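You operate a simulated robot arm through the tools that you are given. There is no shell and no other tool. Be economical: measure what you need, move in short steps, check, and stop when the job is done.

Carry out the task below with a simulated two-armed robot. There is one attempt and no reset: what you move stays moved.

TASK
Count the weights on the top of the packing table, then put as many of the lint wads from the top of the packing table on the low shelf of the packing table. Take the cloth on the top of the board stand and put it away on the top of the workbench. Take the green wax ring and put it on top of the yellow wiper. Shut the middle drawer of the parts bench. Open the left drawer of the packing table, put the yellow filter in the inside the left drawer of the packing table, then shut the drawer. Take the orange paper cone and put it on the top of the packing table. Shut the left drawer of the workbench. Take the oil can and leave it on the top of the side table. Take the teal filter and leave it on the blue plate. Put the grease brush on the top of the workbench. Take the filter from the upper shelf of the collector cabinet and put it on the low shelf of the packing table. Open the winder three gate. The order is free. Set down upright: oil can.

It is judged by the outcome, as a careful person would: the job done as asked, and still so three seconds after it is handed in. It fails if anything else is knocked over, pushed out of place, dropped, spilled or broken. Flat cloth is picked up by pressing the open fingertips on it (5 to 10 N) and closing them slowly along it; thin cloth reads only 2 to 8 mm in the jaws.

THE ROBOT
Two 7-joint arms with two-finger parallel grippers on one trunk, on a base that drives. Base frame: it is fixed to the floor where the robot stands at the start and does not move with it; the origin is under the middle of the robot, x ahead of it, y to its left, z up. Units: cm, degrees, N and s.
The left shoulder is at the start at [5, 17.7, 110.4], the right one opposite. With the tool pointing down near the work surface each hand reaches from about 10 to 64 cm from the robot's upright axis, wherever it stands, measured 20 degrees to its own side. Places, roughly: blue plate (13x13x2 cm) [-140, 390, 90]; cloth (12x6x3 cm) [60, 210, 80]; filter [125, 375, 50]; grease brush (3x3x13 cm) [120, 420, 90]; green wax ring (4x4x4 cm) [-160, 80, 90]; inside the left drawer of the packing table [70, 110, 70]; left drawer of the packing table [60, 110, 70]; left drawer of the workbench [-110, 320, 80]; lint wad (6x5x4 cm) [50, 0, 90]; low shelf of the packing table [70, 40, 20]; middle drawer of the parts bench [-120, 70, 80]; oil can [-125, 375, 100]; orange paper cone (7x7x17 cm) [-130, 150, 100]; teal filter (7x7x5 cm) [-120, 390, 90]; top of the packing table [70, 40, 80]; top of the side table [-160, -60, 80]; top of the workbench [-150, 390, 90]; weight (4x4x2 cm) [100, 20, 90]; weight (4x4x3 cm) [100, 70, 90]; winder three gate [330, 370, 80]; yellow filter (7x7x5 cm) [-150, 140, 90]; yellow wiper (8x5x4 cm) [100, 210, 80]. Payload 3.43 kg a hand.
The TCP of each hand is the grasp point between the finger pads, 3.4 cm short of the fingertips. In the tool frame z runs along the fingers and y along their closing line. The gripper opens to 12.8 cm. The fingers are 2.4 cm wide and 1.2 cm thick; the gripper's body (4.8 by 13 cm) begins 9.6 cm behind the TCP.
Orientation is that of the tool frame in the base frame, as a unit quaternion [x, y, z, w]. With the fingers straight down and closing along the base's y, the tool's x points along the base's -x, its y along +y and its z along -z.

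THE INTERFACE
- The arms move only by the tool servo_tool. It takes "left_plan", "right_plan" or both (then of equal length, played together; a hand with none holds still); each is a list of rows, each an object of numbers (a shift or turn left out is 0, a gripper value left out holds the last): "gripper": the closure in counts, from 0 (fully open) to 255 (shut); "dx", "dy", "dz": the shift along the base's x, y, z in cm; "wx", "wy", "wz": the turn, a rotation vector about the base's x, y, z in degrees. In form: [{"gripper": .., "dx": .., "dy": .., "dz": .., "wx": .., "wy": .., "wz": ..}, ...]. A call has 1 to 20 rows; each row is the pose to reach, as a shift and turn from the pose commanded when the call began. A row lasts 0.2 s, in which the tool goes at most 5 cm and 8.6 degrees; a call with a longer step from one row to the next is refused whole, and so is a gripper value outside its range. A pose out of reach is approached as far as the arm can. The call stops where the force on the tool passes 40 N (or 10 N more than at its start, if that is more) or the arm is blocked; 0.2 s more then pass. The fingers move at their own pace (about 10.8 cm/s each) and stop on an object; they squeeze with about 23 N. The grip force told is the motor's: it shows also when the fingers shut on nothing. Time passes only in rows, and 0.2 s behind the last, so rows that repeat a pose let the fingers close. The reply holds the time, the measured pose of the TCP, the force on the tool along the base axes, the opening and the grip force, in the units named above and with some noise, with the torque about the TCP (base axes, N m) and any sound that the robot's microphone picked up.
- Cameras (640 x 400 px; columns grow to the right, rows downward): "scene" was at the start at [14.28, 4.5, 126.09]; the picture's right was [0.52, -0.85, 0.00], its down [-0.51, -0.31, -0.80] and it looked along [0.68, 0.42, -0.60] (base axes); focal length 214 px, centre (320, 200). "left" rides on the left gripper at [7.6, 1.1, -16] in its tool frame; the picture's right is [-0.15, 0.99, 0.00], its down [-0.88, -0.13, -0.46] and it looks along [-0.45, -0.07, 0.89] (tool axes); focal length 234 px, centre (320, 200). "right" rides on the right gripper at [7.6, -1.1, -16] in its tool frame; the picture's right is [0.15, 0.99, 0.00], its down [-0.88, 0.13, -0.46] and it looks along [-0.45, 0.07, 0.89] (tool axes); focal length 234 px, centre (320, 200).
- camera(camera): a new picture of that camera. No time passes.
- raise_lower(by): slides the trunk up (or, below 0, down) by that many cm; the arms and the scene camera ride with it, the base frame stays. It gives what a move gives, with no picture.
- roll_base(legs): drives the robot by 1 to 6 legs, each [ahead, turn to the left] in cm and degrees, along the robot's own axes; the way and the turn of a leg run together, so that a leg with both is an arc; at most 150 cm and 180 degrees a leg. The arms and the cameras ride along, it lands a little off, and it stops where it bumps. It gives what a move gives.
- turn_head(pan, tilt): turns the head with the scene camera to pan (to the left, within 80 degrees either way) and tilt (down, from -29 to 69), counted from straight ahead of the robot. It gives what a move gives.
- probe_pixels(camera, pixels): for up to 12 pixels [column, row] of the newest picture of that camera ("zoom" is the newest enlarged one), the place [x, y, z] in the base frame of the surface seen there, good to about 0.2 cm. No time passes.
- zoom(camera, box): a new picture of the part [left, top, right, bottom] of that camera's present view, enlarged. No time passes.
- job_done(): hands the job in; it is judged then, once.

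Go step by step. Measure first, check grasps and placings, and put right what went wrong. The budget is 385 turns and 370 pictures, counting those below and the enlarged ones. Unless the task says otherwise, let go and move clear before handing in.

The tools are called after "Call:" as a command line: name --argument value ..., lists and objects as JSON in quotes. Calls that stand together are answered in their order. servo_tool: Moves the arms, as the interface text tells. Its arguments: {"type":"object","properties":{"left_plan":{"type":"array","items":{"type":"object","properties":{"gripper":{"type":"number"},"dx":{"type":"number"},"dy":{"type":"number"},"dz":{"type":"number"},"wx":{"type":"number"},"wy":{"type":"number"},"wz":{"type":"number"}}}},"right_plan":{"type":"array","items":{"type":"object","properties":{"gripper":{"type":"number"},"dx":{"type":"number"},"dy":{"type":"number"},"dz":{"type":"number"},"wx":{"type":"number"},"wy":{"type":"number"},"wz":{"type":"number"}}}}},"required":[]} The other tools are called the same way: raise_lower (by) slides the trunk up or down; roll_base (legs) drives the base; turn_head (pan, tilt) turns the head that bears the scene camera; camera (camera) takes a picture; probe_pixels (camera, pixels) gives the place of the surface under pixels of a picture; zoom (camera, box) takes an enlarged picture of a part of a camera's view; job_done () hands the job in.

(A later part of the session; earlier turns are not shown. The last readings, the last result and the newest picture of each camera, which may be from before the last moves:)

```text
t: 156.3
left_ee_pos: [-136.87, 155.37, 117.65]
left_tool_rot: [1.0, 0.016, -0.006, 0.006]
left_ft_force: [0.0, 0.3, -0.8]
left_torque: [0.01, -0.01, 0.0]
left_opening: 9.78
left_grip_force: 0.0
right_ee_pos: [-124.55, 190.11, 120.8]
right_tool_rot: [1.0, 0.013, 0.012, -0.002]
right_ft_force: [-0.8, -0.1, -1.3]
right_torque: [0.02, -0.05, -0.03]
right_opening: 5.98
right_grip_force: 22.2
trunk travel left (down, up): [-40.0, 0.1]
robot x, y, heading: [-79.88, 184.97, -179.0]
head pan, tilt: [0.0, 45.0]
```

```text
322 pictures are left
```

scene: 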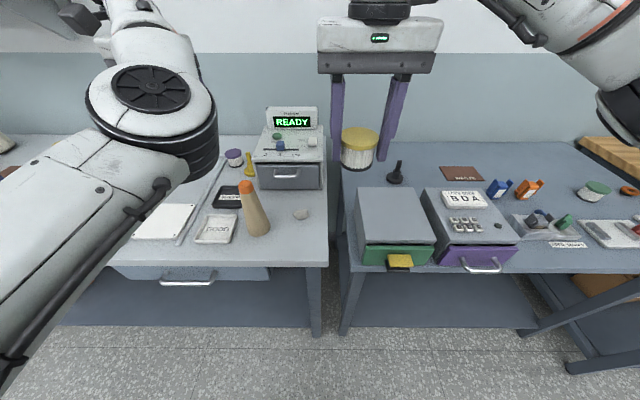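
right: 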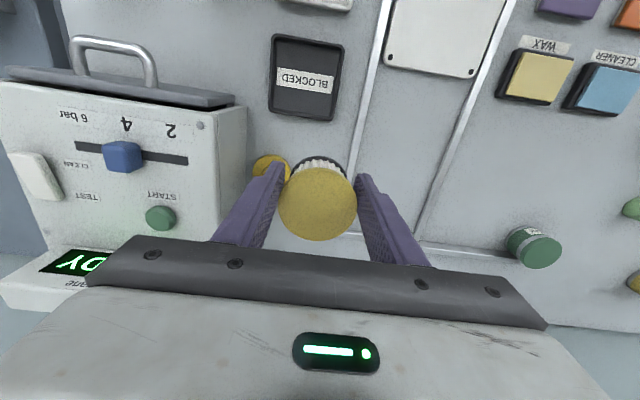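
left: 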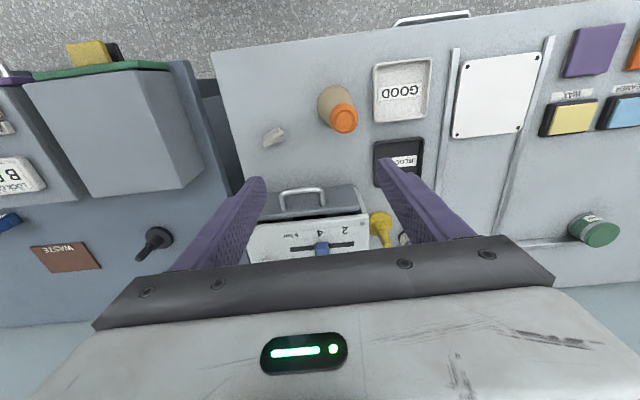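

Call:
probe_pixels --camera "left" --pixels '[[343, 118], [343, 105], [330, 118], [356, 118], [330, 90], [344, 130], [275, 137]]'

Call:
servo_tool --left_plan '[{"dx": 1.5, "dy": -1.5}, {"dx": 3, "dy": -3}, {"dx": 4.2, "dy": -4.4}, {"dx": 4.2, "dy": -4.4}]'

Call:
camera --camera "left"

```text
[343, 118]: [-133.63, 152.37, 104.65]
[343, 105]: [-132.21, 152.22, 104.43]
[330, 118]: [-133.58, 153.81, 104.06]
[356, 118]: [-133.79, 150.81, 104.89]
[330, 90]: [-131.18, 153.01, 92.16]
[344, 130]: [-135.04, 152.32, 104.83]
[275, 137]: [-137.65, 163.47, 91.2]
```

```text
t: 157.3
left_ee_pos: [-132.36, 150.18, 117.61]
left_tool_rot: [1.0, 0.026, -0.006, 0.005]
left_ft_force: [0.6, 0.6, 0.4]
left_torque: [0.0, -0.03, -0.01]
left_opening: 9.78
left_grip_force: 0.1
right_ee_pos: [-124.5, 190.1, 120.8]
right_tool_rot: [1.0, 0.013, 0.012, -0.002]
right_ft_force: [0.7, 1.0, -1.3]
right_torque: [0.03, -0.03, 0.06]
right_opening: 6.01
right_grip_force: 23.3
trunk travel left (down, up): [-40.0, 0.1]
robot x, y, heading: [-80.0, 184.62, -179.2]
head pan, tilt: [0.0, 45.0]
```

```text
321 pictures are left
```

left: 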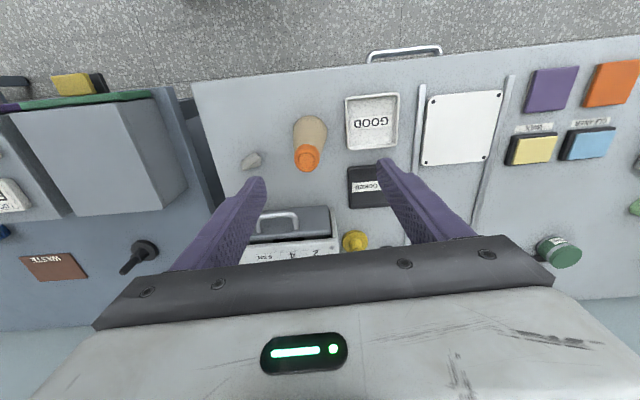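

Cone top centre at (-133.5,152.3,104.8). Align, then descend.

Call:
servo_tool --left_plan '[{"dx": -0.6, "dy": 1, "dz": -2}, {"dx": -1.1, "dy": 2.1, "dz": -4}, {"dx": -1.1, "dy": 2.1, "dz": -7}, {"dx": -1.1, "dy": 2.1, "dz": -10}, {"dx": -1.1, "dy": 2.1, "dz": -10}]'

Call:
camera --camera "left"

```text
t: 158.5
left_ee_pos: [-134.11, 151.5, 108.04]
left_tool_rot: [0.999, 0.029, -0.01, 0.006]
left_ft_force: [0.5, 0.1, 0.3]
left_torque: [0.0, 0.0, 0.01]
left_opening: 9.76
left_grip_force: 0.1
left hand out of reach, approached as far as the arm can: row 1, 2, 3, 4, 5
right_ee_pos: [-124.57, 190.17, 120.76]
right_tool_rot: [1.0, 0.014, 0.011, -0.002]
right_ft_force: [1.1, -0.2, -1.6]
right_torque: [0.01, -0.03, 0.01]
right_opening: 6.03
right_grip_force: 22.9
trunk travel left (down, up): [-40.0, 0.1]
robot x, y, heading: [-79.86, 184.88, -178.6]
head pan, tilt: [0.0, 45.0]
```

```text
320 pictures are left
```

left: 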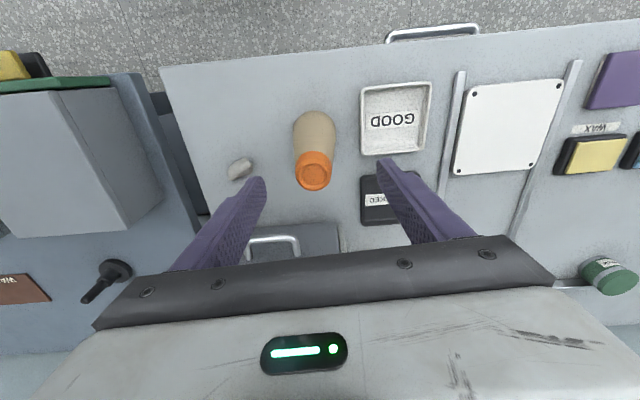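

Call:
servo_tool --left_plan '[{"dz": -2}, {"dz": -5, "dx": 0.4, "dy": 0.5}, {"dz": -8, "dx": 0.6, "dy": 0.8}, {"dz": -11.3, "dx": 0.6, "dy": 0.8}, {"dz": -11.3, "dx": 0.6, "dy": 0.8}]'

Call:
camera --camera "left"

```text
t: 159.7
left_ee_pos: [-133.79, 151.68, 97.55]
left_tool_rot: [0.999, 0.034, -0.015, 0.012]
left_ft_force: [1.2, -0.1, 0.6]
left_torque: [-0.01, 0.02, -0.01]
left_opening: 9.8
left_grip_force: 0.1
right_ee_pos: [-124.54, 190.29, 120.84]
right_tool_rot: [1.0, 0.013, 0.012, -0.001]
right_ft_force: [0.1, 1.0, -0.7]
right_torque: [0.0, -0.03, 0.02]
right_opening: 5.98
right_grip_force: 23.6
trunk travel left (down, up): [-40.0, 0.1]
robot x, y, heading: [-79.95, 185.18, -179.0]
head pan, tilt: [0.0, 45.0]
```

```text
319 pictures are left
```

left: 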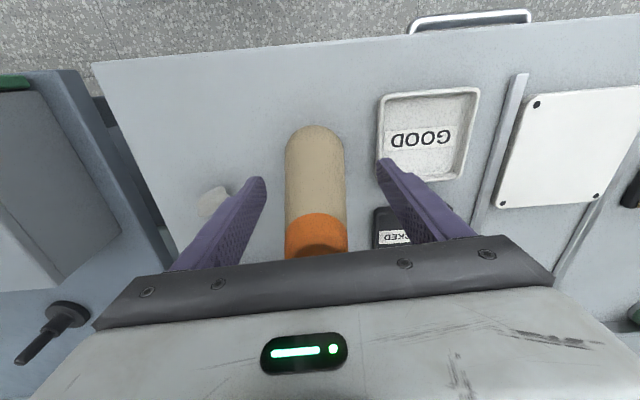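

Well centred. Close the left gripper gently and lift.

Call:
servo_tool --left_plan '[{"gripper": 100}, {"gripper": 140}, {"gripper": 180}, {"gripper": 210}, {"gripper": 210}]'

Call:
servo_tool --left_plan '[{"dz": 2}, {"dz": 4}, {"dz": 7}, {"dz": 10}, {"dz": 13}]'

Call:
camera --camera "left"

```text
t: 160.9
left_ee_pos: [-133.76, 151.66, 97.48]
left_tool_rot: [0.999, 0.033, -0.013, 0.016]
left_ft_force: [-3.2, 1.5, 7.4]
left_torque: [0.32, 0.27, 0.07]
left_opening: 5.14
left_grip_force: 23.3
right_ee_pos: [-124.62, 190.28, 120.8]
right_tool_rot: [1.0, 0.013, 0.011, -0.001]
right_ft_force: [0.1, -0.2, -0.2]
right_torque: [-0.04, -0.05, 0.0]
right_opening: 6.01
right_grip_force: 23.3
trunk travel left (down, up): [-40.0, 0.1]
robot x, y, heading: [-79.78, 185.49, -178.9]
head pan, tilt: [0.0, 45.0]
```

```text
t: 162.1
left_ee_pos: [-134.0, 151.49, 108.85]
left_tool_rot: [1.0, 0.029, -0.002, 0.009]
left_ft_force: [0.8, 1.6, -0.1]
left_torque: [-0.02, 0.02, -0.01]
left_opening: 5.15
left_grip_force: 22.9
left hand out of reach, approached as far as the arm can: row 3, 4, 5
right_ee_pos: [-124.56, 190.15, 120.75]
right_tool_rot: [1.0, 0.013, 0.011, 0.0]
right_ft_force: [0.1, 0.3, 0.4]
right_torque: [-0.03, 0.01, 0.0]
right_opening: 5.99
right_grip_force: 22.8
trunk travel left (down, up): [-40.0, 0.1]
robot x, y, heading: [-79.95, 184.9, -178.9]
head pan, tilt: [0.0, 45.0]
```

```text
318 pictures are left
```

left: 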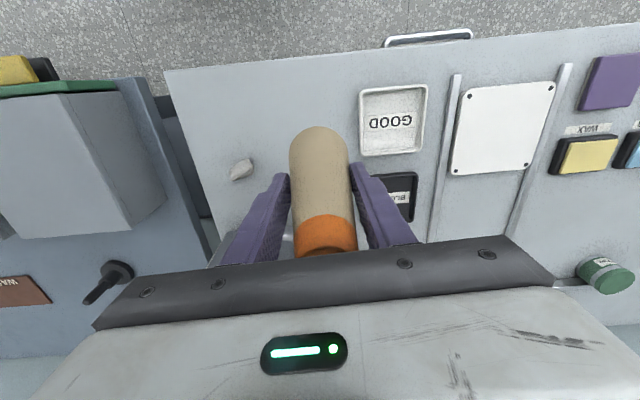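

Cone is held. Tuck the left hand, then drive to the packing table facing the open drawer (robot y≈105).

Call:
servo_tool --left_plan '[{"dx": 3, "dy": -1.5, "dz": 0.5}, {"dx": 6, "dy": -3, "dz": 1}, {"dx": 9, "dy": -4.5, "dz": 1.5}, {"dx": 12, "dy": -6, "dz": 2}, {"dx": 15, "dy": -7, "dz": 3}, {"dx": 17, "dy": -8, "dz": 4}]'

Call:
roll_base --legs '[[-24, 0], [0, 89], [80, 0], [0, 90]]'

Call:
turn_head --pan 0 --tilt 40

Call:
camera --camera "scene"

```text
t: 163.5
left_ee_pos: [-118.07, 143.18, 112.57]
left_tool_rot: [1.0, 0.024, -0.005, 0.007]
left_ft_force: [0.3, 0.8, 0.0]
left_torque: [-0.02, -0.05, 0.0]
left_opening: 5.15
left_grip_force: 23.1
left hand out of reach, approached as far as the arm can: row 1, 2, 3, 4, 5, 6
right_ee_pos: [-124.6, 190.15, 120.75]
right_tool_rot: [1.0, 0.013, 0.01, -0.001]
right_ft_force: [-0.3, -0.2, -1.5]
right_torque: [0.03, 0.0, 0.01]
right_opening: 5.98
right_grip_force: 23.0
trunk travel left (down, up): [-40.0, 0.1]
robot x, y, heading: [-79.7, 184.86, -178.8]
head pan, tilt: [0.0, 45.0]
```

```text
t: 176.6
left_ee_pos: [-15.2, 147.93, 112.72]
left_tool_rot: [-0.012, 1.0, 0.006, 0.006]
left_ft_force: [-0.1, 0.5, 0.2]
left_torque: [0.01, 0.0, 0.0]
left_opening: 5.11
left_grip_force: 22.7
right_ee_pos: [-10.1, 100.75, 120.83]
right_tool_rot: [-0.002, 1.0, -0.003, -0.011]
right_ft_force: [1.0, -0.1, 0.4]
right_torque: [0.01, 0.02, 0.01]
right_opening: 5.95
right_grip_force: 23.0
trunk travel left (down, up): [-40.0, 0.1]
robot x, y, heading: [-54.34, 106.97, -0.4]
head pan, tilt: [0.0, 45.0]
```

```text
t: 177.3
left_ee_pos: [-15.21, 147.86, 112.79]
left_tool_rot: [-0.014, 1.0, 0.007, 0.006]
left_ft_force: [0.5, -1.0, 0.2]
left_torque: [-0.03, -0.03, 0.02]
left_opening: 5.15
left_grip_force: 23.4
right_ee_pos: [-10.06, 100.85, 120.82]
right_tool_rot: [0.0, 1.0, -0.002, -0.011]
right_ft_force: [0.4, 0.3, -0.9]
right_torque: [0.01, 0.04, 0.02]
right_opening: 5.94
right_grip_force: 23.1
trunk travel left (down, up): [-40.0, 0.1]
robot x, y, heading: [-54.96, 107.21, -0.6]
head pan, tilt: [0.0, 40.0]
```

```text
317 pictures are left
```

scene: 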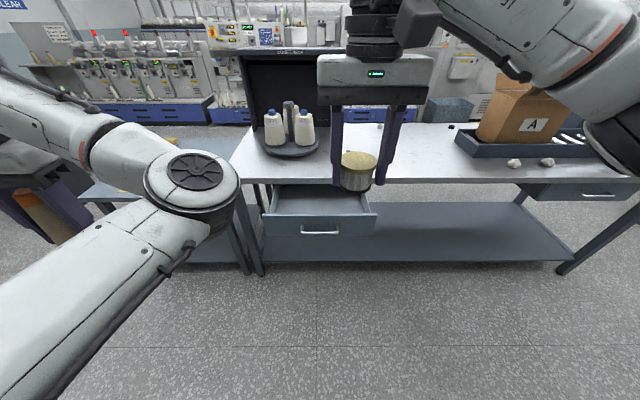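

The drawer lies ahead. Probe it and drive forward 32 cm.

Call:
probe_pixels --camera "scene" --pixels '[[320, 200], [300, 205], [320, 232], [275, 225], [370, 225], [290, 195], [345, 208]]'

Call:
roll_base --legs '[[33, 0.5]]'

Call:
turn_head --pan 0 --tilt 60

Call:
camera --camera "scene"

Call:
camera --camera "right"

```text
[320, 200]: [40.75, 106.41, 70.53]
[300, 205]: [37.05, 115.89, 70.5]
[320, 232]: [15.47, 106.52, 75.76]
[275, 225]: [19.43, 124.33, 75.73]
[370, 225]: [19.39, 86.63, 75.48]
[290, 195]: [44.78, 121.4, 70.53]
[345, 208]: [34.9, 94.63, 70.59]
```

```text
t: 179.5
left_ee_pos: [18.06, 148.42, 112.68]
left_tool_rot: [-0.02, 1.0, 0.006, 0.006]
left_ft_force: [0.2, 0.5, 0.0]
left_torque: [0.02, 0.02, 0.01]
left_opening: 5.12
left_grip_force: 22.9
right_ee_pos: [23.85, 101.4, 120.78]
right_tool_rot: [-0.007, 1.0, -0.002, -0.01]
right_ft_force: [0.9, -0.5, -1.4]
right_torque: [0.01, 0.02, 0.0]
right_opening: 5.97
right_grip_force: 22.8
trunk travel left (down, up): [-40.0, 0.1]
robot x, y, heading: [-20.78, 107.5, 0.6]
head pan, tilt: [0.0, 40.0]
```

```text
t: 180.3
left_ee_pos: [18.0, 148.56, 112.77]
left_tool_rot: [-0.02, 1.0, 0.006, 0.006]
left_ft_force: [0.3, -0.3, -0.5]
left_torque: [-0.02, -0.01, -0.01]
left_opening: 5.12
left_grip_force: 23.2
right_ee_pos: [23.71, 101.33, 120.8]
right_tool_rot: [-0.007, 1.0, -0.002, -0.012]
right_ft_force: [0.2, 0.0, -0.5]
right_torque: [0.0, 0.02, -0.02]
right_opening: 5.94
right_grip_force: 22.7
trunk travel left (down, up): [-40.0, 0.1]
robot x, y, heading: [-21.01, 107.2, 0.5]
head pan, tilt: [0.0, 60.0]
```

```text
316 pictures are left
```

scene: 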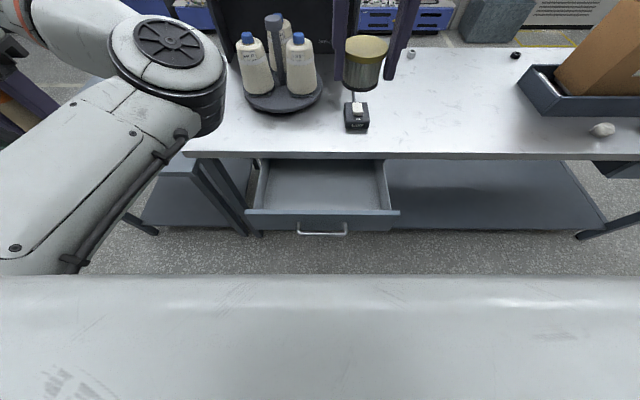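

```text
315 pictures are left
```

right: 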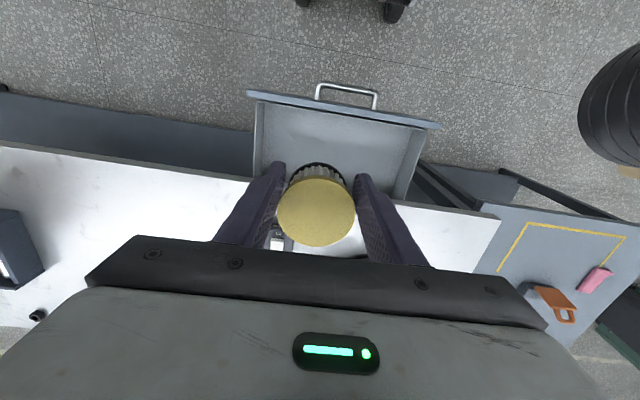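

Drawer floor z=70.5. Lower the filter into it at (29.5,103).

Call:
servo_tool --right_plan '[{"dx": 2, "dy": 1, "dz": -4}, {"dx": 4, "dy": 1.5, "dz": -8}, {"dx": 5.8, "dy": 1.5, "dz": -12}, {"dx": 5.8, "dy": 1.5, "dz": -16}, {"dx": 5.8, "dy": 1.5, "dz": -20}, {"dx": 5.8, "dy": 1.5, "dz": -24}, {"dx": 5.8, "dy": 1.5, "dz": -28}, {"dx": 5.8, "dy": 1.5, "dz": -32}, {"dx": 5.8, "dy": 1.5, "dz": -35}, {"dx": 5.8, "dy": 1.5, "dz": -38}, {"dx": 5.8, "dy": 1.5, "dz": -41}, {"dx": 5.8, "dy": 1.5, "dz": -43}, {"dx": 5.8, "dy": 1.5, "dz": -44}, {"dx": 5.8, "dy": 1.5, "dz": -44}]'

Call:
camera --camera "right"

```text
t: 183.3
left_ee_pos: [17.95, 148.56, 112.69]
left_tool_rot: [-0.02, 1.0, 0.006, 0.005]
left_ft_force: [-0.6, -0.2, -0.9]
left_torque: [0.03, 0.0, 0.01]
left_opening: 5.13
left_grip_force: 22.1
right_ee_pos: [29.55, 102.78, 76.73]
right_tool_rot: [-0.007, 1.0, -0.001, -0.012]
right_ft_force: [-0.5, 0.0, -0.4]
right_torque: [0.0, -0.02, 0.01]
right_opening: 5.93
right_grip_force: 23.5
trunk travel left (down, up): [-40.0, 0.1]
robot x, y, heading: [-20.66, 106.87, 0.5]
head pan, tilt: [0.0, 60.0]
```

```text
314 pictures are left
```

right: 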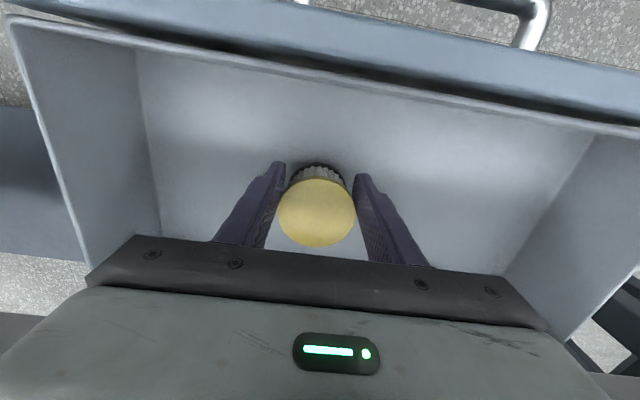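

Lower the last bit until contact, then release slowly and retreat.

Call:
servo_tool --right_plan '[{"dz": -0.5}, {"dz": -0.9}, {"dz": -0.9}, {"dz": -0.9, "gripper": 150}, {"dz": -0.9, "gripper": 110}, {"dz": -0.9, "gripper": 90}, {"dz": -0.9, "gripper": 80}]'

Call:
servo_tool --right_plan '[{"dz": 4}, {"dz": 8}, {"dz": 12}, {"dz": 16}, {"dz": 20}, {"dz": 24}, {"dz": 28}, {"dz": 32}]'

Call:
camera --camera "right"

```text
t: 184.9
left_ee_pos: [18.04, 148.54, 112.79]
left_tool_rot: [-0.02, 1.0, 0.007, 0.006]
left_ft_force: [-0.1, 0.4, -0.4]
left_torque: [0.01, -0.01, 0.01]
left_opening: 5.14
left_grip_force: 23.0
right_ee_pos: [29.57, 102.78, 76.02]
right_tool_rot: [-0.008, 1.0, -0.002, -0.011]
right_ft_force: [-0.3, -0.3, 0.7]
right_torque: [0.01, 0.03, 0.0]
right_opening: 8.78
right_grip_force: 0.0
trunk travel left (down, up): [-40.0, 0.1]
robot x, y, heading: [-20.52, 107.34, 0.5]
head pan, tilt: [0.0, 60.0]
```

```text
t: 186.7
left_ee_pos: [17.97, 148.61, 112.65]
left_tool_rot: [-0.02, 1.0, 0.006, 0.006]
left_ft_force: [0.6, -0.4, -0.3]
left_torque: [0.0, -0.02, 0.01]
left_opening: 5.14
left_grip_force: 22.9
right_ee_pos: [29.69, 102.91, 107.9]
right_tool_rot: [-0.009, 1.0, -0.002, -0.011]
right_ft_force: [0.3, -0.4, 1.0]
right_torque: [0.01, -0.03, 0.01]
right_opening: 8.77
right_grip_force: 0.1
trunk travel left (down, up): [-40.0, 0.1]
robot x, y, heading: [-20.77, 107.1, 0.6]
head pan, tilt: [0.0, 60.0]
```

```text
313 pictures are left
```

right: 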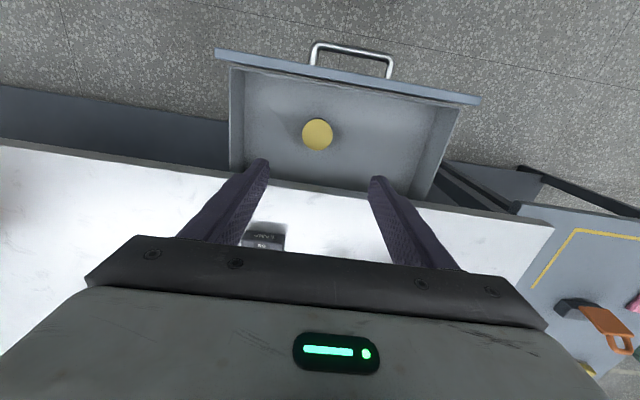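

Filter stands in the drawer. Back off, lower the closed right hand in front of the handle and push shut by driving.

Call:
roll_base --legs '[[-22, -0.5]]'

Call:
servo_tool --right_plan '[{"dz": -4, "gripper": 255, "dy": 1}, {"dz": -8, "dy": 2}, {"dz": -12, "dy": 3}, {"dz": -16, "dy": 3}, {"dz": -20, "dy": 3}, {"dz": -24, "dy": 3}, {"dz": -27, "dy": 3}, {"dz": -30, "dy": 3}, {"dz": -30, "dy": 3}]'

Call:
roll_base --legs '[[24, 0]]'

Call:
camera --camera "scene"

```text
t: 188.4
left_ee_pos: [-3.75, 147.96, 112.68]
left_tool_rot: [-0.013, 1.0, 0.007, 0.006]
left_ft_force: [-0.1, -0.9, 0.2]
left_torque: [-0.03, -0.04, -0.03]
left_opening: 5.1
left_grip_force: 22.8
right_ee_pos: [7.33, 102.26, 107.86]
right_tool_rot: [0.0, 1.0, -0.002, -0.01]
right_ft_force: [-0.7, 0.5, 0.1]
right_torque: [-0.01, -0.03, -0.01]
right_opening: 8.76
right_grip_force: 0.1
trunk travel left (down, up): [-40.0, 0.1]
robot x, y, heading: [-43.35, 107.07, 0.1]
head pan, tilt: [0.0, 60.0]
```

```text
t: 190.4
left_ee_pos: [-3.85, 147.93, 112.73]
left_tool_rot: [-0.013, 1.0, 0.007, 0.007]
left_ft_force: [-0.4, 0.1, -0.8]
left_torque: [0.02, -0.01, 0.02]
left_opening: 5.12
left_grip_force: 23.3
right_ee_pos: [7.21, 105.38, 77.57]
right_tool_rot: [0.0, 1.0, -0.001, -0.011]
right_ft_force: [-0.3, 0.1, 0.1]
right_torque: [-0.02, 0.0, 0.04]
right_opening: 0.01
right_grip_force: 22.6
trunk travel left (down, up): [-40.0, 0.1]
robot x, y, heading: [-43.54, 107.32, -0.4]
head pan, tilt: [0.0, 60.0]
```

```text
t: 192.2
left_ee_pos: [19.81, 147.79, 112.72]
left_tool_rot: [-0.013, 1.0, 0.006, 0.005]
left_ft_force: [0.0, -0.9, -0.2]
left_torque: [-0.01, 0.01, -0.01]
left_opening: 5.15
left_grip_force: 23.3
right_ee_pos: [30.78, 105.24, 77.88]
right_tool_rot: [0.001, 1.0, -0.002, -0.011]
right_ft_force: [-0.4, 0.3, 0.1]
right_torque: [0.0, 0.03, 0.03]
right_opening: 0.02
right_grip_force: 22.9
trunk travel left (down, up): [-40.0, 0.1]
robot x, y, heading: [-19.74, 106.89, -0.4]
head pan, tilt: [0.0, 60.0]
```

```text
312 pictures are left
```

scene: 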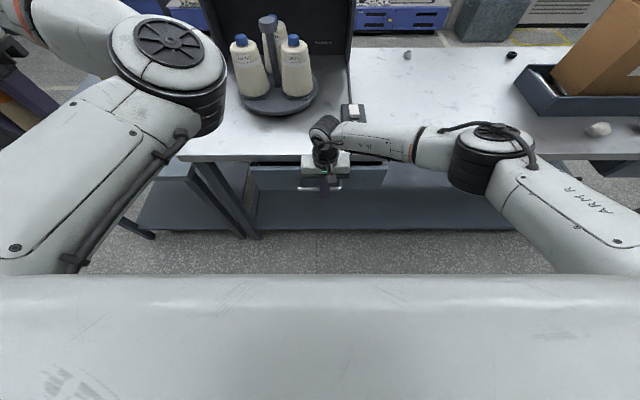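

Call:
servo_tool --right_plan '[{"dx": 0.7}, {"dx": 1.4}, {"dx": 2.1}, {"dx": 2.8}, {"dx": 3.5}, {"dx": 4.2}, {"dx": 4.9}, {"dx": 5.6}, {"dx": 6.3}]'

Call:
camera --camera "scene"

```text
t: 194.2
left_ee_pos: [19.83, 147.8, 112.65]
left_tool_rot: [-0.015, 1.0, 0.006, 0.004]
left_ft_force: [-0.1, -0.5, -0.2]
left_torque: [-0.06, 0.05, 0.0]
left_opening: 5.12
left_grip_force: 22.8
right_ee_pos: [36.0, 105.59, 77.36]
right_tool_rot: [-0.001, 1.0, -0.003, -0.025]
right_ft_force: [-10.4, -1.2, 5.2]
right_torque: [-0.04, 0.14, -0.01]
right_opening: 0.04
right_grip_force: 23.2
trunk travel left (down, up): [-40.0, 0.1]
robot x, y, heading: [-19.82, 107.01, -0.2]
head pan, tilt: [0.0, 60.0]
stopped in row 9 (right hand): the force on the tool passed its limit (the readings are from after the stop); the commanded pose is now the measured one
```

```text
311 pictures are left
```

scene: 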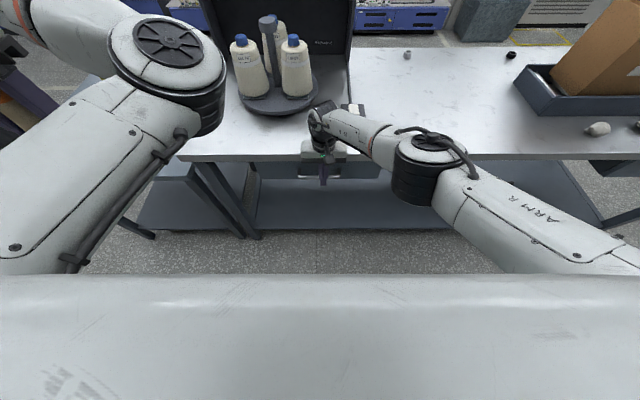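

Drawer shut. Raise the right hand and move to y≈40 to set the cone on the packing table.

Call:
servo_tool --right_plan '[{"dx": -3}, {"dx": -4, "dz": 4}, {"dx": -4, "dz": 8, "gripper": 0}, {"dx": -4, "dz": 12}, {"dx": -4, "dz": 16}, {"dx": -4, "dz": 20}, {"dx": -4, "dz": 24}, {"dx": -4, "dz": 28}, {"dx": -4, "dz": 32}, {"dx": -4, "dz": 36}, {"dx": -4, "dz": 40}]'

Call:
roll_base --legs '[[-22, 0], [0, -90], [66, 0], [0, 90], [42, 0]]'

Call:
turn_head --pan 20 --tilt 45

Call:
camera --camera "scene"

```text
t: 196.6
left_ee_pos: [19.62, 147.9, 112.69]
left_tool_rot: [-0.012, 1.0, 0.006, 0.007]
left_ft_force: [-0.1, 0.0, -0.2]
left_torque: [0.02, 0.0, 0.03]
left_opening: 5.12
left_grip_force: 22.5
right_ee_pos: [32.28, 105.3, 117.42]
right_tool_rot: [0.0, 1.0, -0.002, -0.022]
right_ft_force: [0.0, -0.4, 0.2]
right_torque: [0.01, 0.03, 0.02]
right_opening: 12.78
right_grip_force: 0.1
trunk travel left (down, up): [-40.0, 0.1]
robot x, y, heading: [-19.58, 107.02, -0.3]
head pan, tilt: [0.0, 60.0]
```

```text
t: 211.4
left_ee_pos: [38.89, 78.28, 112.74]
left_tool_rot: [-0.005, 1.0, 0.006, 0.005]
left_ft_force: [0.0, -0.5, 0.4]
left_torque: [-0.01, 0.01, -0.01]
left_opening: 5.11
left_grip_force: 23.1
right_ee_pos: [50.73, 35.72, 117.51]
right_tool_rot: [0.008, 1.0, -0.003, -0.023]
right_ft_force: [-0.4, -0.5, -0.7]
right_torque: [0.02, 0.05, 0.01]
right_opening: 12.8
right_grip_force: 0.1
trunk travel left (down, up): [-40.0, 0.1]
robot x, y, heading: [-0.94, 38.41, -1.1]
head pan, tilt: [0.0, 60.0]
```

```text
t: 212.3
left_ee_pos: [38.91, 78.25, 112.64]
left_tool_rot: [-0.005, 1.0, 0.006, 0.005]
left_ft_force: [0.2, 0.1, -1.0]
left_torque: [0.0, -0.04, -0.01]
left_opening: 5.12
left_grip_force: 22.9
right_ee_pos: [50.74, 35.59, 117.41]
right_tool_rot: [0.009, 1.0, -0.004, -0.022]
right_ft_force: [-0.2, 0.5, 0.5]
right_torque: [0.02, 0.0, 0.0]
right_opening: 12.79
right_grip_force: 0.0
trunk travel left (down, up): [-40.0, 0.1]
robot x, y, heading: [-1.12, 38.23, -1.0]
head pan, tilt: [20.0, 45.0]
```

```text
310 pictures are left
```

scene: 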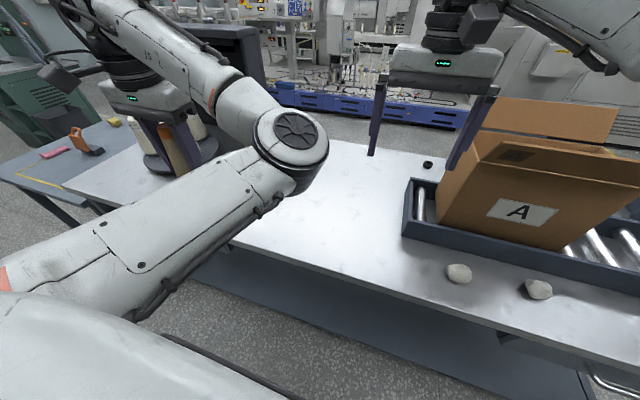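

Move the cone to about (54,72) and lower.

Call:
servo_tool --left_plan '[{"dx": 3, "dy": -1}, {"dx": 6, "dy": -2}, {"dx": 9, "dy": -3}, {"dx": 12, "dy": -4, "dz": -2}, {"dx": 15, "dy": -5, "dz": -5}, {"dx": 16, "dy": -6, "dz": -8}, {"dx": 16, "dy": -6, "dz": -11}, {"dx": 16, "dy": -6, "dz": -14}, {"dx": 16, "dy": -6, "dz": -16}, {"dx": 16, "dy": -6, "dz": -16}]'

Call:
camera --camera "left"

```text
t: 214.5
left_ee_pos: [55.07, 72.04, 96.75]
left_tool_rot: [-0.005, 1.0, 0.006, 0.007]
left_ft_force: [-0.4, -0.1, -0.6]
left_torque: [-0.02, 0.03, 0.01]
left_opening: 5.11
left_grip_force: 22.6
right_ee_pos: [50.89, 35.73, 117.49]
right_tool_rot: [0.007, 1.0, -0.003, -0.022]
right_ft_force: [-0.4, -0.6, 0.6]
right_torque: [-0.02, 0.03, 0.0]
right_opening: 12.8
right_grip_force: 0.0
trunk travel left (down, up): [-40.0, 0.1]
robot x, y, heading: [-1.28, 38.4, -1.4]
head pan, tilt: [20.0, 45.0]
```

```text
309 pictures are left
```

left: 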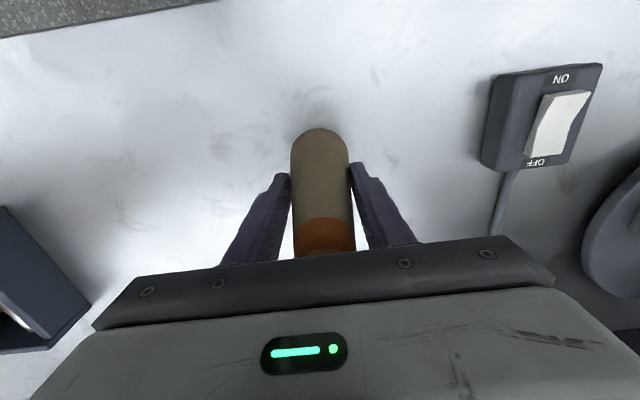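

Free spot. Lower in small steps to contact.

Call:
servo_tool --left_plan '[{"dz": -0.5}, {"dz": -1}, {"dz": -1.4}, {"dz": -1.8}, {"dz": -2.1}, {"dz": -2.1}]'

```text
t: 215.9
left_ee_pos: [54.76, 72.11, 94.67]
left_tool_rot: [-0.006, 1.0, 0.006, 0.006]
left_ft_force: [-0.3, 0.7, -0.3]
left_torque: [0.0, 0.04, -0.01]
left_opening: 5.08
left_grip_force: 22.8
right_ee_pos: [50.71, 35.75, 117.52]
right_tool_rot: [0.008, 1.0, -0.003, -0.022]
right_ft_force: [-0.2, -0.3, 0.6]
right_torque: [0.0, -0.01, -0.01]
right_opening: 12.79
right_grip_force: 0.0
trunk travel left (down, up): [-40.0, 0.1]
robot x, y, heading: [-0.97, 38.53, -1.3]
head pan, tilt: [20.0, 45.0]
```

Call:
servo_tool --left_plan '[{"dz": -0.2}, {"dz": -0.4}, {"dz": -0.6}, {"dz": -0.8}, {"dz": -0.8}]'

Call:
camera --camera "left"

```text
t: 217.1
left_ee_pos: [54.77, 72.18, 94.37]
left_tool_rot: [-0.005, 1.0, 0.007, 0.009]
left_ft_force: [-2.3, -4.9, 31.2]
left_torque: [-0.25, -0.01, 0.0]
left_opening: 5.12
left_grip_force: 23.1
right_ee_pos: [50.47, 35.48, 117.62]
right_tool_rot: [0.007, 1.0, -0.002, -0.02]
right_ft_force: [-0.5, 0.0, 0.2]
right_torque: [-0.01, -0.03, 0.0]
right_opening: 12.77
right_grip_force: 0.0
trunk travel left (down, up): [-40.0, 0.1]
robot x, y, heading: [-1.35, 38.08, -1.2]
head pan, tilt: [20.0, 45.0]
```

```text
308 pictures are left
```

left: 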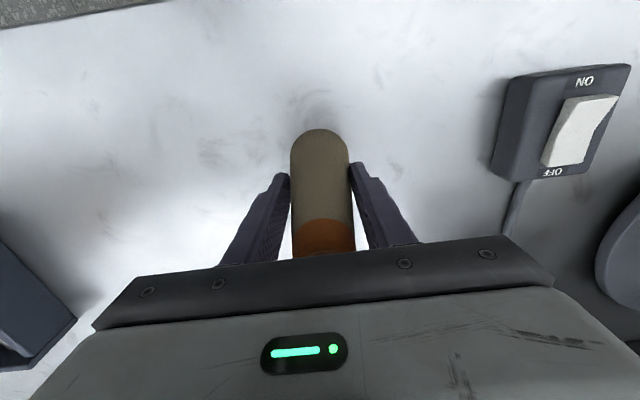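

Contact at 31 N; relieve, release, and retreat upward.

Call:
servo_tool --left_plan '[{"dz": 0.35}, {"dz": 0.5}, {"dz": 0.5, "gripper": 150}, {"dz": 0.5, "gripper": 120}, {"dz": 0.5, "gripper": 60}, {"dz": 0.5, "gripper": 60}]'

Call:
servo_tool --left_plan '[{"dz": 3}, {"dz": 6}, {"dz": 9}, {"dz": 12}, {"dz": 15}, {"dz": 18}, {"dz": 20}]'

Call:
camera --camera "left"

```text
t: 218.5
left_ee_pos: [54.83, 72.37, 94.25]
left_tool_rot: [-0.005, 1.0, 0.006, 0.006]
left_ft_force: [-0.3, -0.1, -0.2]
left_torque: [-0.02, -0.03, 0.02]
left_opening: 9.79
left_grip_force: 0.0
right_ee_pos: [50.81, 35.74, 117.46]
right_tool_rot: [0.008, 1.0, -0.002, -0.022]
right_ft_force: [-0.5, 0.8, -0.9]
right_torque: [0.01, 0.0, 0.01]
right_opening: 12.79
right_grip_force: 0.0
trunk travel left (down, up): [-40.0, 0.1]
robot x, y, heading: [-1.39, 38.31, -1.3]
head pan, tilt: [20.0, 45.0]
```

```text
t: 220.1
left_ee_pos: [54.96, 72.37, 114.27]
left_tool_rot: [-0.004, 1.0, 0.006, 0.006]
left_ft_force: [0.9, -0.3, -0.3]
left_torque: [-0.03, -0.03, -0.01]
left_opening: 9.8
left_grip_force: 0.1
right_ee_pos: [50.84, 35.74, 117.52]
right_tool_rot: [0.008, 1.0, -0.002, -0.022]
right_ft_force: [-0.4, -0.9, 0.1]
right_torque: [-0.02, -0.01, -0.01]
right_opening: 12.8
right_grip_force: 0.2
trunk travel left (down, up): [-40.0, 0.1]
robot x, y, heading: [-1.36, 38.09, -1.3]
head pan, tilt: [20.0, 45.0]
```

```text
307 pictures are left
```

left: 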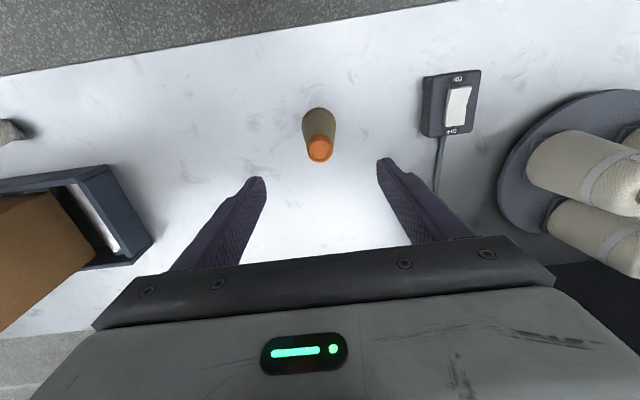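

Cone stands. Next the wads: move the right hand over the first wad (47.4,15.6) and look; also check the shelf edge.

Call:
servo_tool --right_plan '[{"dy": -4, "dx": -0.7, "gripper": 70}, {"dy": -8, "dx": -1.4}, {"dy": -12, "dx": -2, "dz": -3}, {"dy": -16, "dx": -2.7, "dz": -7}, {"dy": -20, "dx": -3.4, "dz": -11}, {"dy": -20, "dx": -3.4, "dz": -15}, {"dy": -20, "dx": -3.4, "dz": -18}, {"dy": -20, "dx": -3.4, "dz": -18}]'

Call:
camera --camera "right"

Call:
camera --camera "scene"

```text
refused: row 3 steps farther than a row can; nothing moved
```

```text
306 pictures are left
```

right: 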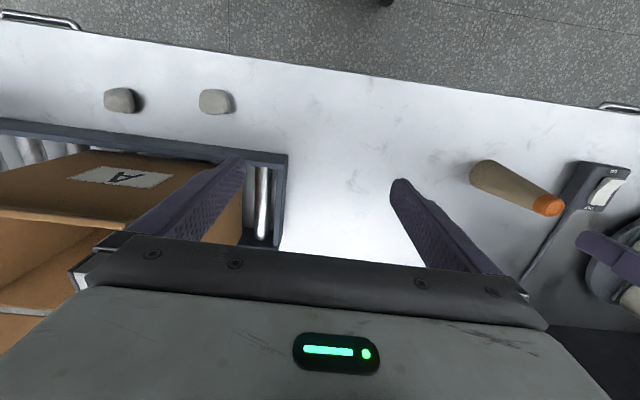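

```text
305 pictures are left
```

scene: 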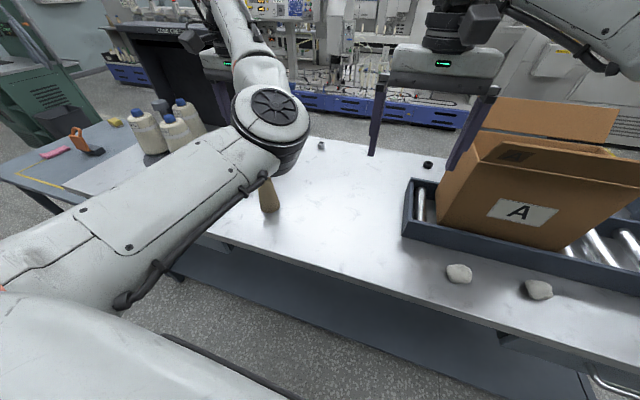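

Wads are close to the conveyor wall but clear of it. Retry with smaller steps.

Call:
servo_tool --right_plan '[{"dx": -2, "gripper": 70}, {"dy": -4, "dx": -4}, {"dy": -8, "dx": -4}, {"dy": -12, "dx": -4}, {"dy": -16, "dx": -4}, {"dy": -20, "dx": -4}, {"dy": -20, "dx": -4, "dz": -4}, {"dy": -20, "dx": -4, "dz": -8}, {"dy": -20, "dx": -4, "dz": -12}, {"dy": -20, "dx": -4, "dz": -16}, {"dy": -20, "dx": -4, "dz": -18}, {"dy": -20, "dx": -4, "dz": -18}]'

Call:
camera --camera "right"

```text
t: 222.7
left_ee_pos: [55.0, 72.33, 114.28]
left_tool_rot: [-0.006, 1.0, 0.006, 0.006]
left_ft_force: [-0.1, -1.2, -0.5]
left_torque: [0.01, 0.01, 0.01]
left_opening: 9.8
left_grip_force: 0.0
right_ee_pos: [46.72, 15.6, 99.45]
right_tool_rot: [0.008, 1.0, -0.002, -0.021]
right_ft_force: [1.0, -0.4, -0.4]
right_torque: [-0.02, 0.0, 0.0]
right_opening: 9.27
right_grip_force: 0.1
trunk travel left (down, up): [-40.0, 0.1]
robot x, y, heading: [-1.14, 38.29, -1.2]
head pan, tilt: [20.0, 45.0]
```

```text
304 pictures are left
```

right: 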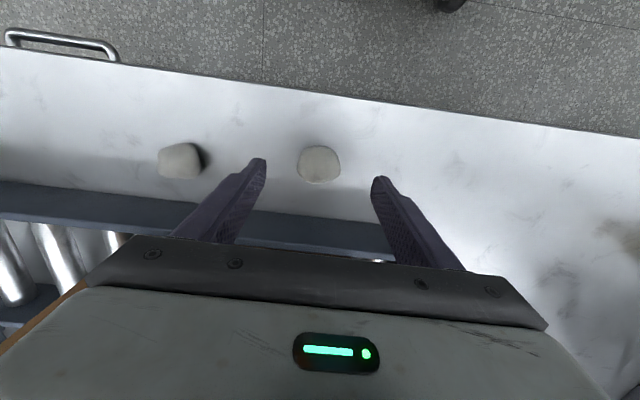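

Call:
probe_pixels --camera "right" --pixels '[[319, 165], [300, 165], [338, 165], [319, 148], [319, 181], [180, 160], [160, 160], [200, 160], [260, 100], [180, 178], [180, 145]]'

```text
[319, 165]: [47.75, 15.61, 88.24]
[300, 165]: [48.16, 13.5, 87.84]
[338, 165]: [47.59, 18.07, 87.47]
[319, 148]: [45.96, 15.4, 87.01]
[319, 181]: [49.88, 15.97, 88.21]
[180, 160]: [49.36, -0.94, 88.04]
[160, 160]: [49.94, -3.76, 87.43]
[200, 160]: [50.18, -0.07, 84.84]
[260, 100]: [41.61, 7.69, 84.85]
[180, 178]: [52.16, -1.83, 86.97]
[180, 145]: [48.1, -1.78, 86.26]
```

Call:
servo_tool --right_plan '[{"dx": 0.6, "dz": -3}, {"dx": 1.3, "dy": 0.2, "dz": -6}, {"dx": 1.3, "dy": 0.2, "dz": -9}, {"dx": 1.3, "dy": 0.2, "dz": -10.9}, {"dx": 1.3, "dy": 0.2, "dz": -10.9}, {"dx": 1.3, "dy": 0.2, "dz": -10.9, "gripper": 120}, {"dx": 1.3, "dy": 0.2, "dz": -10.9, "gripper": 160}, {"dx": 1.3, "dy": 0.2, "dz": -10.9, "gripper": 200}, {"dx": 1.3, "dy": 0.2, "dz": -10.9, "gripper": 220}, {"dx": 1.3, "dy": 0.2, "dz": -10.9, "gripper": 220}]'

Call:
servo_tool --right_plan '[{"dz": 2}, {"dz": 4}, {"dz": 7}, {"dz": 10}, {"dz": 10}]'

Call:
camera --camera "right"

```text
t: 224.9
left_ee_pos: [54.89, 72.59, 114.27]
left_tool_rot: [-0.006, 1.0, 0.005, 0.006]
left_ft_force: [0.6, -0.6, -0.3]
left_torque: [0.01, -0.01, 0.01]
left_opening: 9.79
left_grip_force: 0.0
right_ee_pos: [48.14, 16.23, 88.35]
right_tool_rot: [0.008, 1.0, -0.003, -0.022]
right_ft_force: [3.1, 5.3, 9.5]
right_torque: [0.48, -0.22, 0.02]
right_opening: 5.03
right_grip_force: 22.4
trunk travel left (down, up): [-40.0, 0.1]
robot x, y, heading: [-1.31, 38.0, -1.5]
head pan, tilt: [20.0, 45.0]
```

```text
t: 226.1
left_ee_pos: [54.85, 72.29, 114.16]
left_tool_rot: [-0.005, 1.0, 0.007, 0.006]
left_ft_force: [0.2, 0.6, -0.2]
left_torque: [-0.01, 0.02, 0.01]
left_opening: 9.77
left_grip_force: 0.0
right_ee_pos: [48.06, 15.79, 98.41]
right_tool_rot: [0.008, 1.0, -0.002, -0.023]
right_ft_force: [0.0, 0.1, -0.5]
right_torque: [-0.01, 0.0, 0.02]
right_opening: 4.9
right_grip_force: 22.9
trunk travel left (down, up): [-40.0, 0.1]
robot x, y, heading: [-1.2, 38.21, -1.1]
head pan, tilt: [20.0, 45.0]
```

```text
303 pictures are left
```

right: 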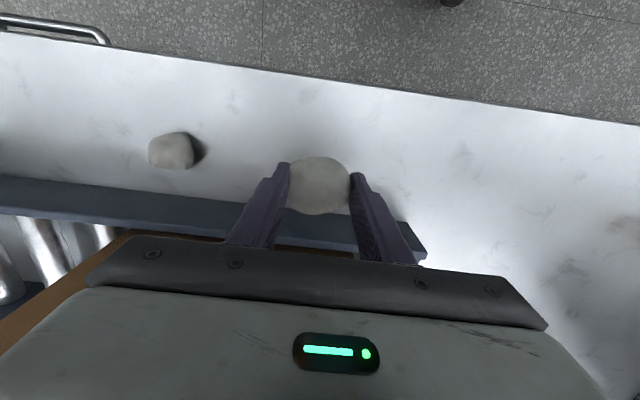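

Wad 1 is held. Back off, tuck the left hand and lower the trunk to reach the low shelf.

Call:
servo_tool --left_plan '[{"dx": -3, "dy": 1}, {"dx": -6, "dy": 2}, {"dx": -9, "dy": 3}, {"dx": -12, "dy": 4}, {"dx": -15, "dy": 5}, {"dx": -17, "dy": 6}, {"dx": -19, "dy": 7}]' --right_plan '[{"dz": 2}, {"dz": 4}, {"dz": 6}, {"dz": 6}, {"dz": 6}, {"dz": 6}, {"dz": 6}]'

Call:
roll_base --legs '[[-30, 1.2]]'

Call:
turn_head --pan -10 --tilt 45

Call:
camera --camera "scene"

```text
t: 227.7
left_ee_pos: [35.99, 79.41, 114.19]
left_tool_rot: [-0.004, 1.0, 0.007, 0.005]
left_ft_force: [-0.1, -1.0, 0.7]
left_torque: [0.03, 0.02, 0.01]
left_opening: 9.77
left_grip_force: 0.0
left hand out of reach, approached as far as the arm can: row 4
right_ee_pos: [48.34, 16.08, 104.61]
right_tool_rot: [0.008, 1.0, -0.003, -0.022]
right_ft_force: [-0.3, -0.5, -0.3]
right_torque: [-0.01, 0.01, -0.02]
right_opening: 4.9
right_grip_force: 23.2
trunk travel left (down, up): [-40.0, 0.1]
robot x, y, heading: [-1.16, 38.44, -1.1]
head pan, tilt: [20.0, 45.0]
```

```text
t: 229.7
left_ee_pos: [5.51, 80.49, 114.26]
left_tool_rot: [-0.013, 1.0, 0.007, 0.005]
left_ft_force: [-0.2, 0.2, 0.4]
left_torque: [0.01, -0.04, 0.0]
left_opening: 9.77
left_grip_force: 0.1
right_ee_pos: [18.74, 17.12, 104.58]
right_tool_rot: [0.001, 1.0, -0.002, -0.022]
right_ft_force: [-0.6, 0.1, 0.3]
right_torque: [-0.02, -0.04, 0.0]
right_opening: 4.83
right_grip_force: 23.3
trunk travel left (down, up): [-40.0, 0.1]
robot x, y, heading: [-31.04, 38.47, -0.3]
head pan, tilt: [20.0, 45.0]
```

```text
t: 230.7
left_ee_pos: [5.49, 80.47, 114.23]
left_tool_rot: [-0.012, 1.0, 0.006, 0.005]
left_ft_force: [-0.8, -0.5, 0.0]
left_torque: [-0.02, 0.01, -0.04]
left_opening: 9.77
left_grip_force: 0.0
right_ee_pos: [18.96, 17.17, 104.56]
right_tool_rot: [0.001, 1.0, -0.003, -0.022]
right_ft_force: [-0.9, 0.3, 0.0]
right_torque: [-0.01, -0.01, 0.0]
right_opening: 4.91
right_grip_force: 22.7
trunk travel left (down, up): [-40.0, 0.1]
robot x, y, heading: [-30.72, 38.6, -0.5]
head pan, tilt: [-10.0, 45.0]
```

```text
302 pictures are left
```

scene: 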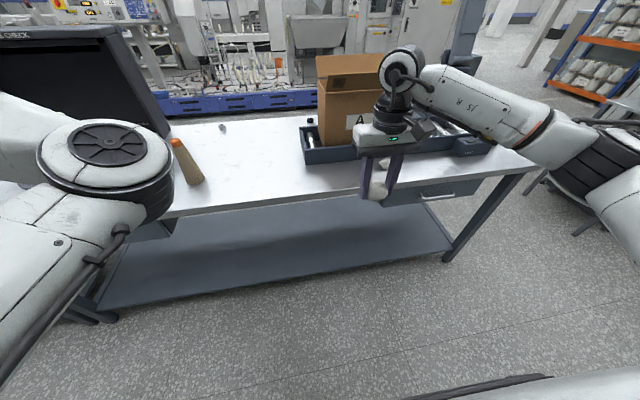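

Call:
probe_pixels --camera "scene" --pixels '[[300, 275], [300, 269], [300, 250], [300, 215], [200, 210], [430, 245], [445, 258], [120, 170], [300, 230], [230, 215]]'

Call:
raise_lower --by -40

Call:
camera --camera "scene"

```text
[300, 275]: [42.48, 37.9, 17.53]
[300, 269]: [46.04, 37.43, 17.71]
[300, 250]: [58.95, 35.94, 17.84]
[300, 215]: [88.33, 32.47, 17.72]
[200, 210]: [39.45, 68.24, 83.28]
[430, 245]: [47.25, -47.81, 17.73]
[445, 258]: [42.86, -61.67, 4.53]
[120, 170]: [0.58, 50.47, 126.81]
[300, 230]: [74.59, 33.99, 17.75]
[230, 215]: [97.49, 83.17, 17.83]
```

```text
t: 234.5
left_ee_pos: [5.57, 80.59, 74.3]
left_tool_rot: [-0.013, 1.0, 0.006, 0.005]
left_ft_force: [-0.6, -0.1, -0.2]
left_torque: [-0.04, -0.01, -0.04]
left_opening: 9.79
left_grip_force: 0.0
right_ee_pos: [18.81, 17.14, 64.58]
right_tool_rot: [0.001, 1.0, -0.002, -0.021]
right_ft_force: [0.3, 0.2, -0.6]
right_torque: [-0.01, 0.01, -0.02]
right_opening: 4.89
right_grip_force: 23.2
trunk travel left (down, up): [0.0, 40.1]
robot x, y, heading: [-30.85, 38.43, -0.5]
head pan, tilt: [-10.0, 45.0]
```

```text
301 pictures are left
```

scene: 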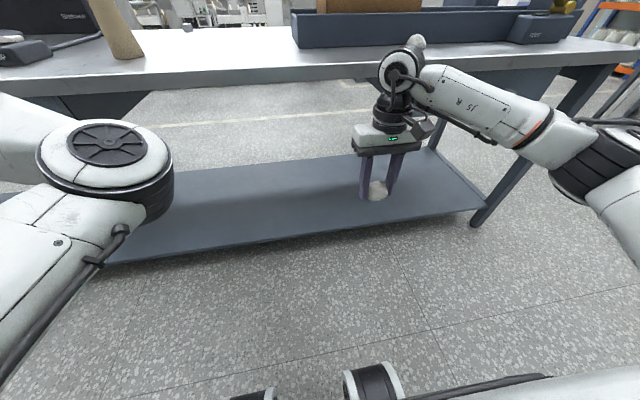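

Shelf: front edge x≈42.5, z=17.7. Lower the right hand to z≈27 then drive in.

Call:
servo_tool --right_plan '[{"dz": -4}, {"dz": -8}, {"dz": -12}, {"dz": -16}, {"dz": -20}, {"dz": -24}, {"dz": -28}, {"dz": -32}, {"dz": -35}, {"dz": -37}, {"dz": -37}]'

Call:
camera --camera "scene"

```text
t: 236.9
left_ee_pos: [5.51, 80.49, 74.35]
left_tool_rot: [-0.012, 1.0, 0.006, 0.005]
left_ft_force: [0.4, 0.2, -0.3]
left_torque: [0.02, 0.02, -0.05]
left_opening: 9.79
left_grip_force: 0.1
right_ee_pos: [18.96, 17.11, 27.45]
right_tool_rot: [0.0, 1.0, -0.004, -0.021]
right_ft_force: [-0.7, 0.6, -0.4]
right_torque: [-0.03, 0.0, 0.01]
right_opening: 4.93
right_grip_force: 23.1
trunk travel left (down, up): [0.0, 40.1]
robot x, y, heading: [-30.84, 38.44, -0.5]
head pan, tilt: [-10.0, 45.0]
```

```text
300 pictures are left
```

scene: 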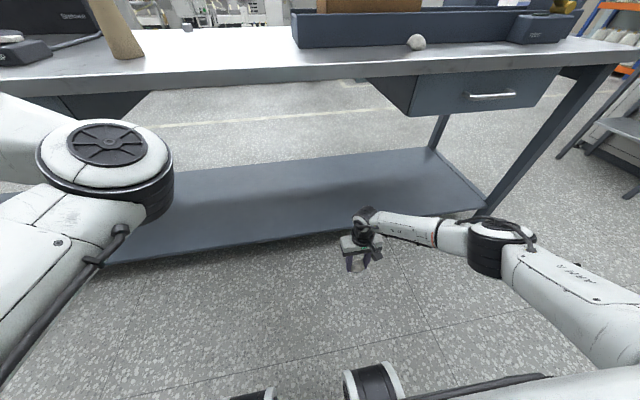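

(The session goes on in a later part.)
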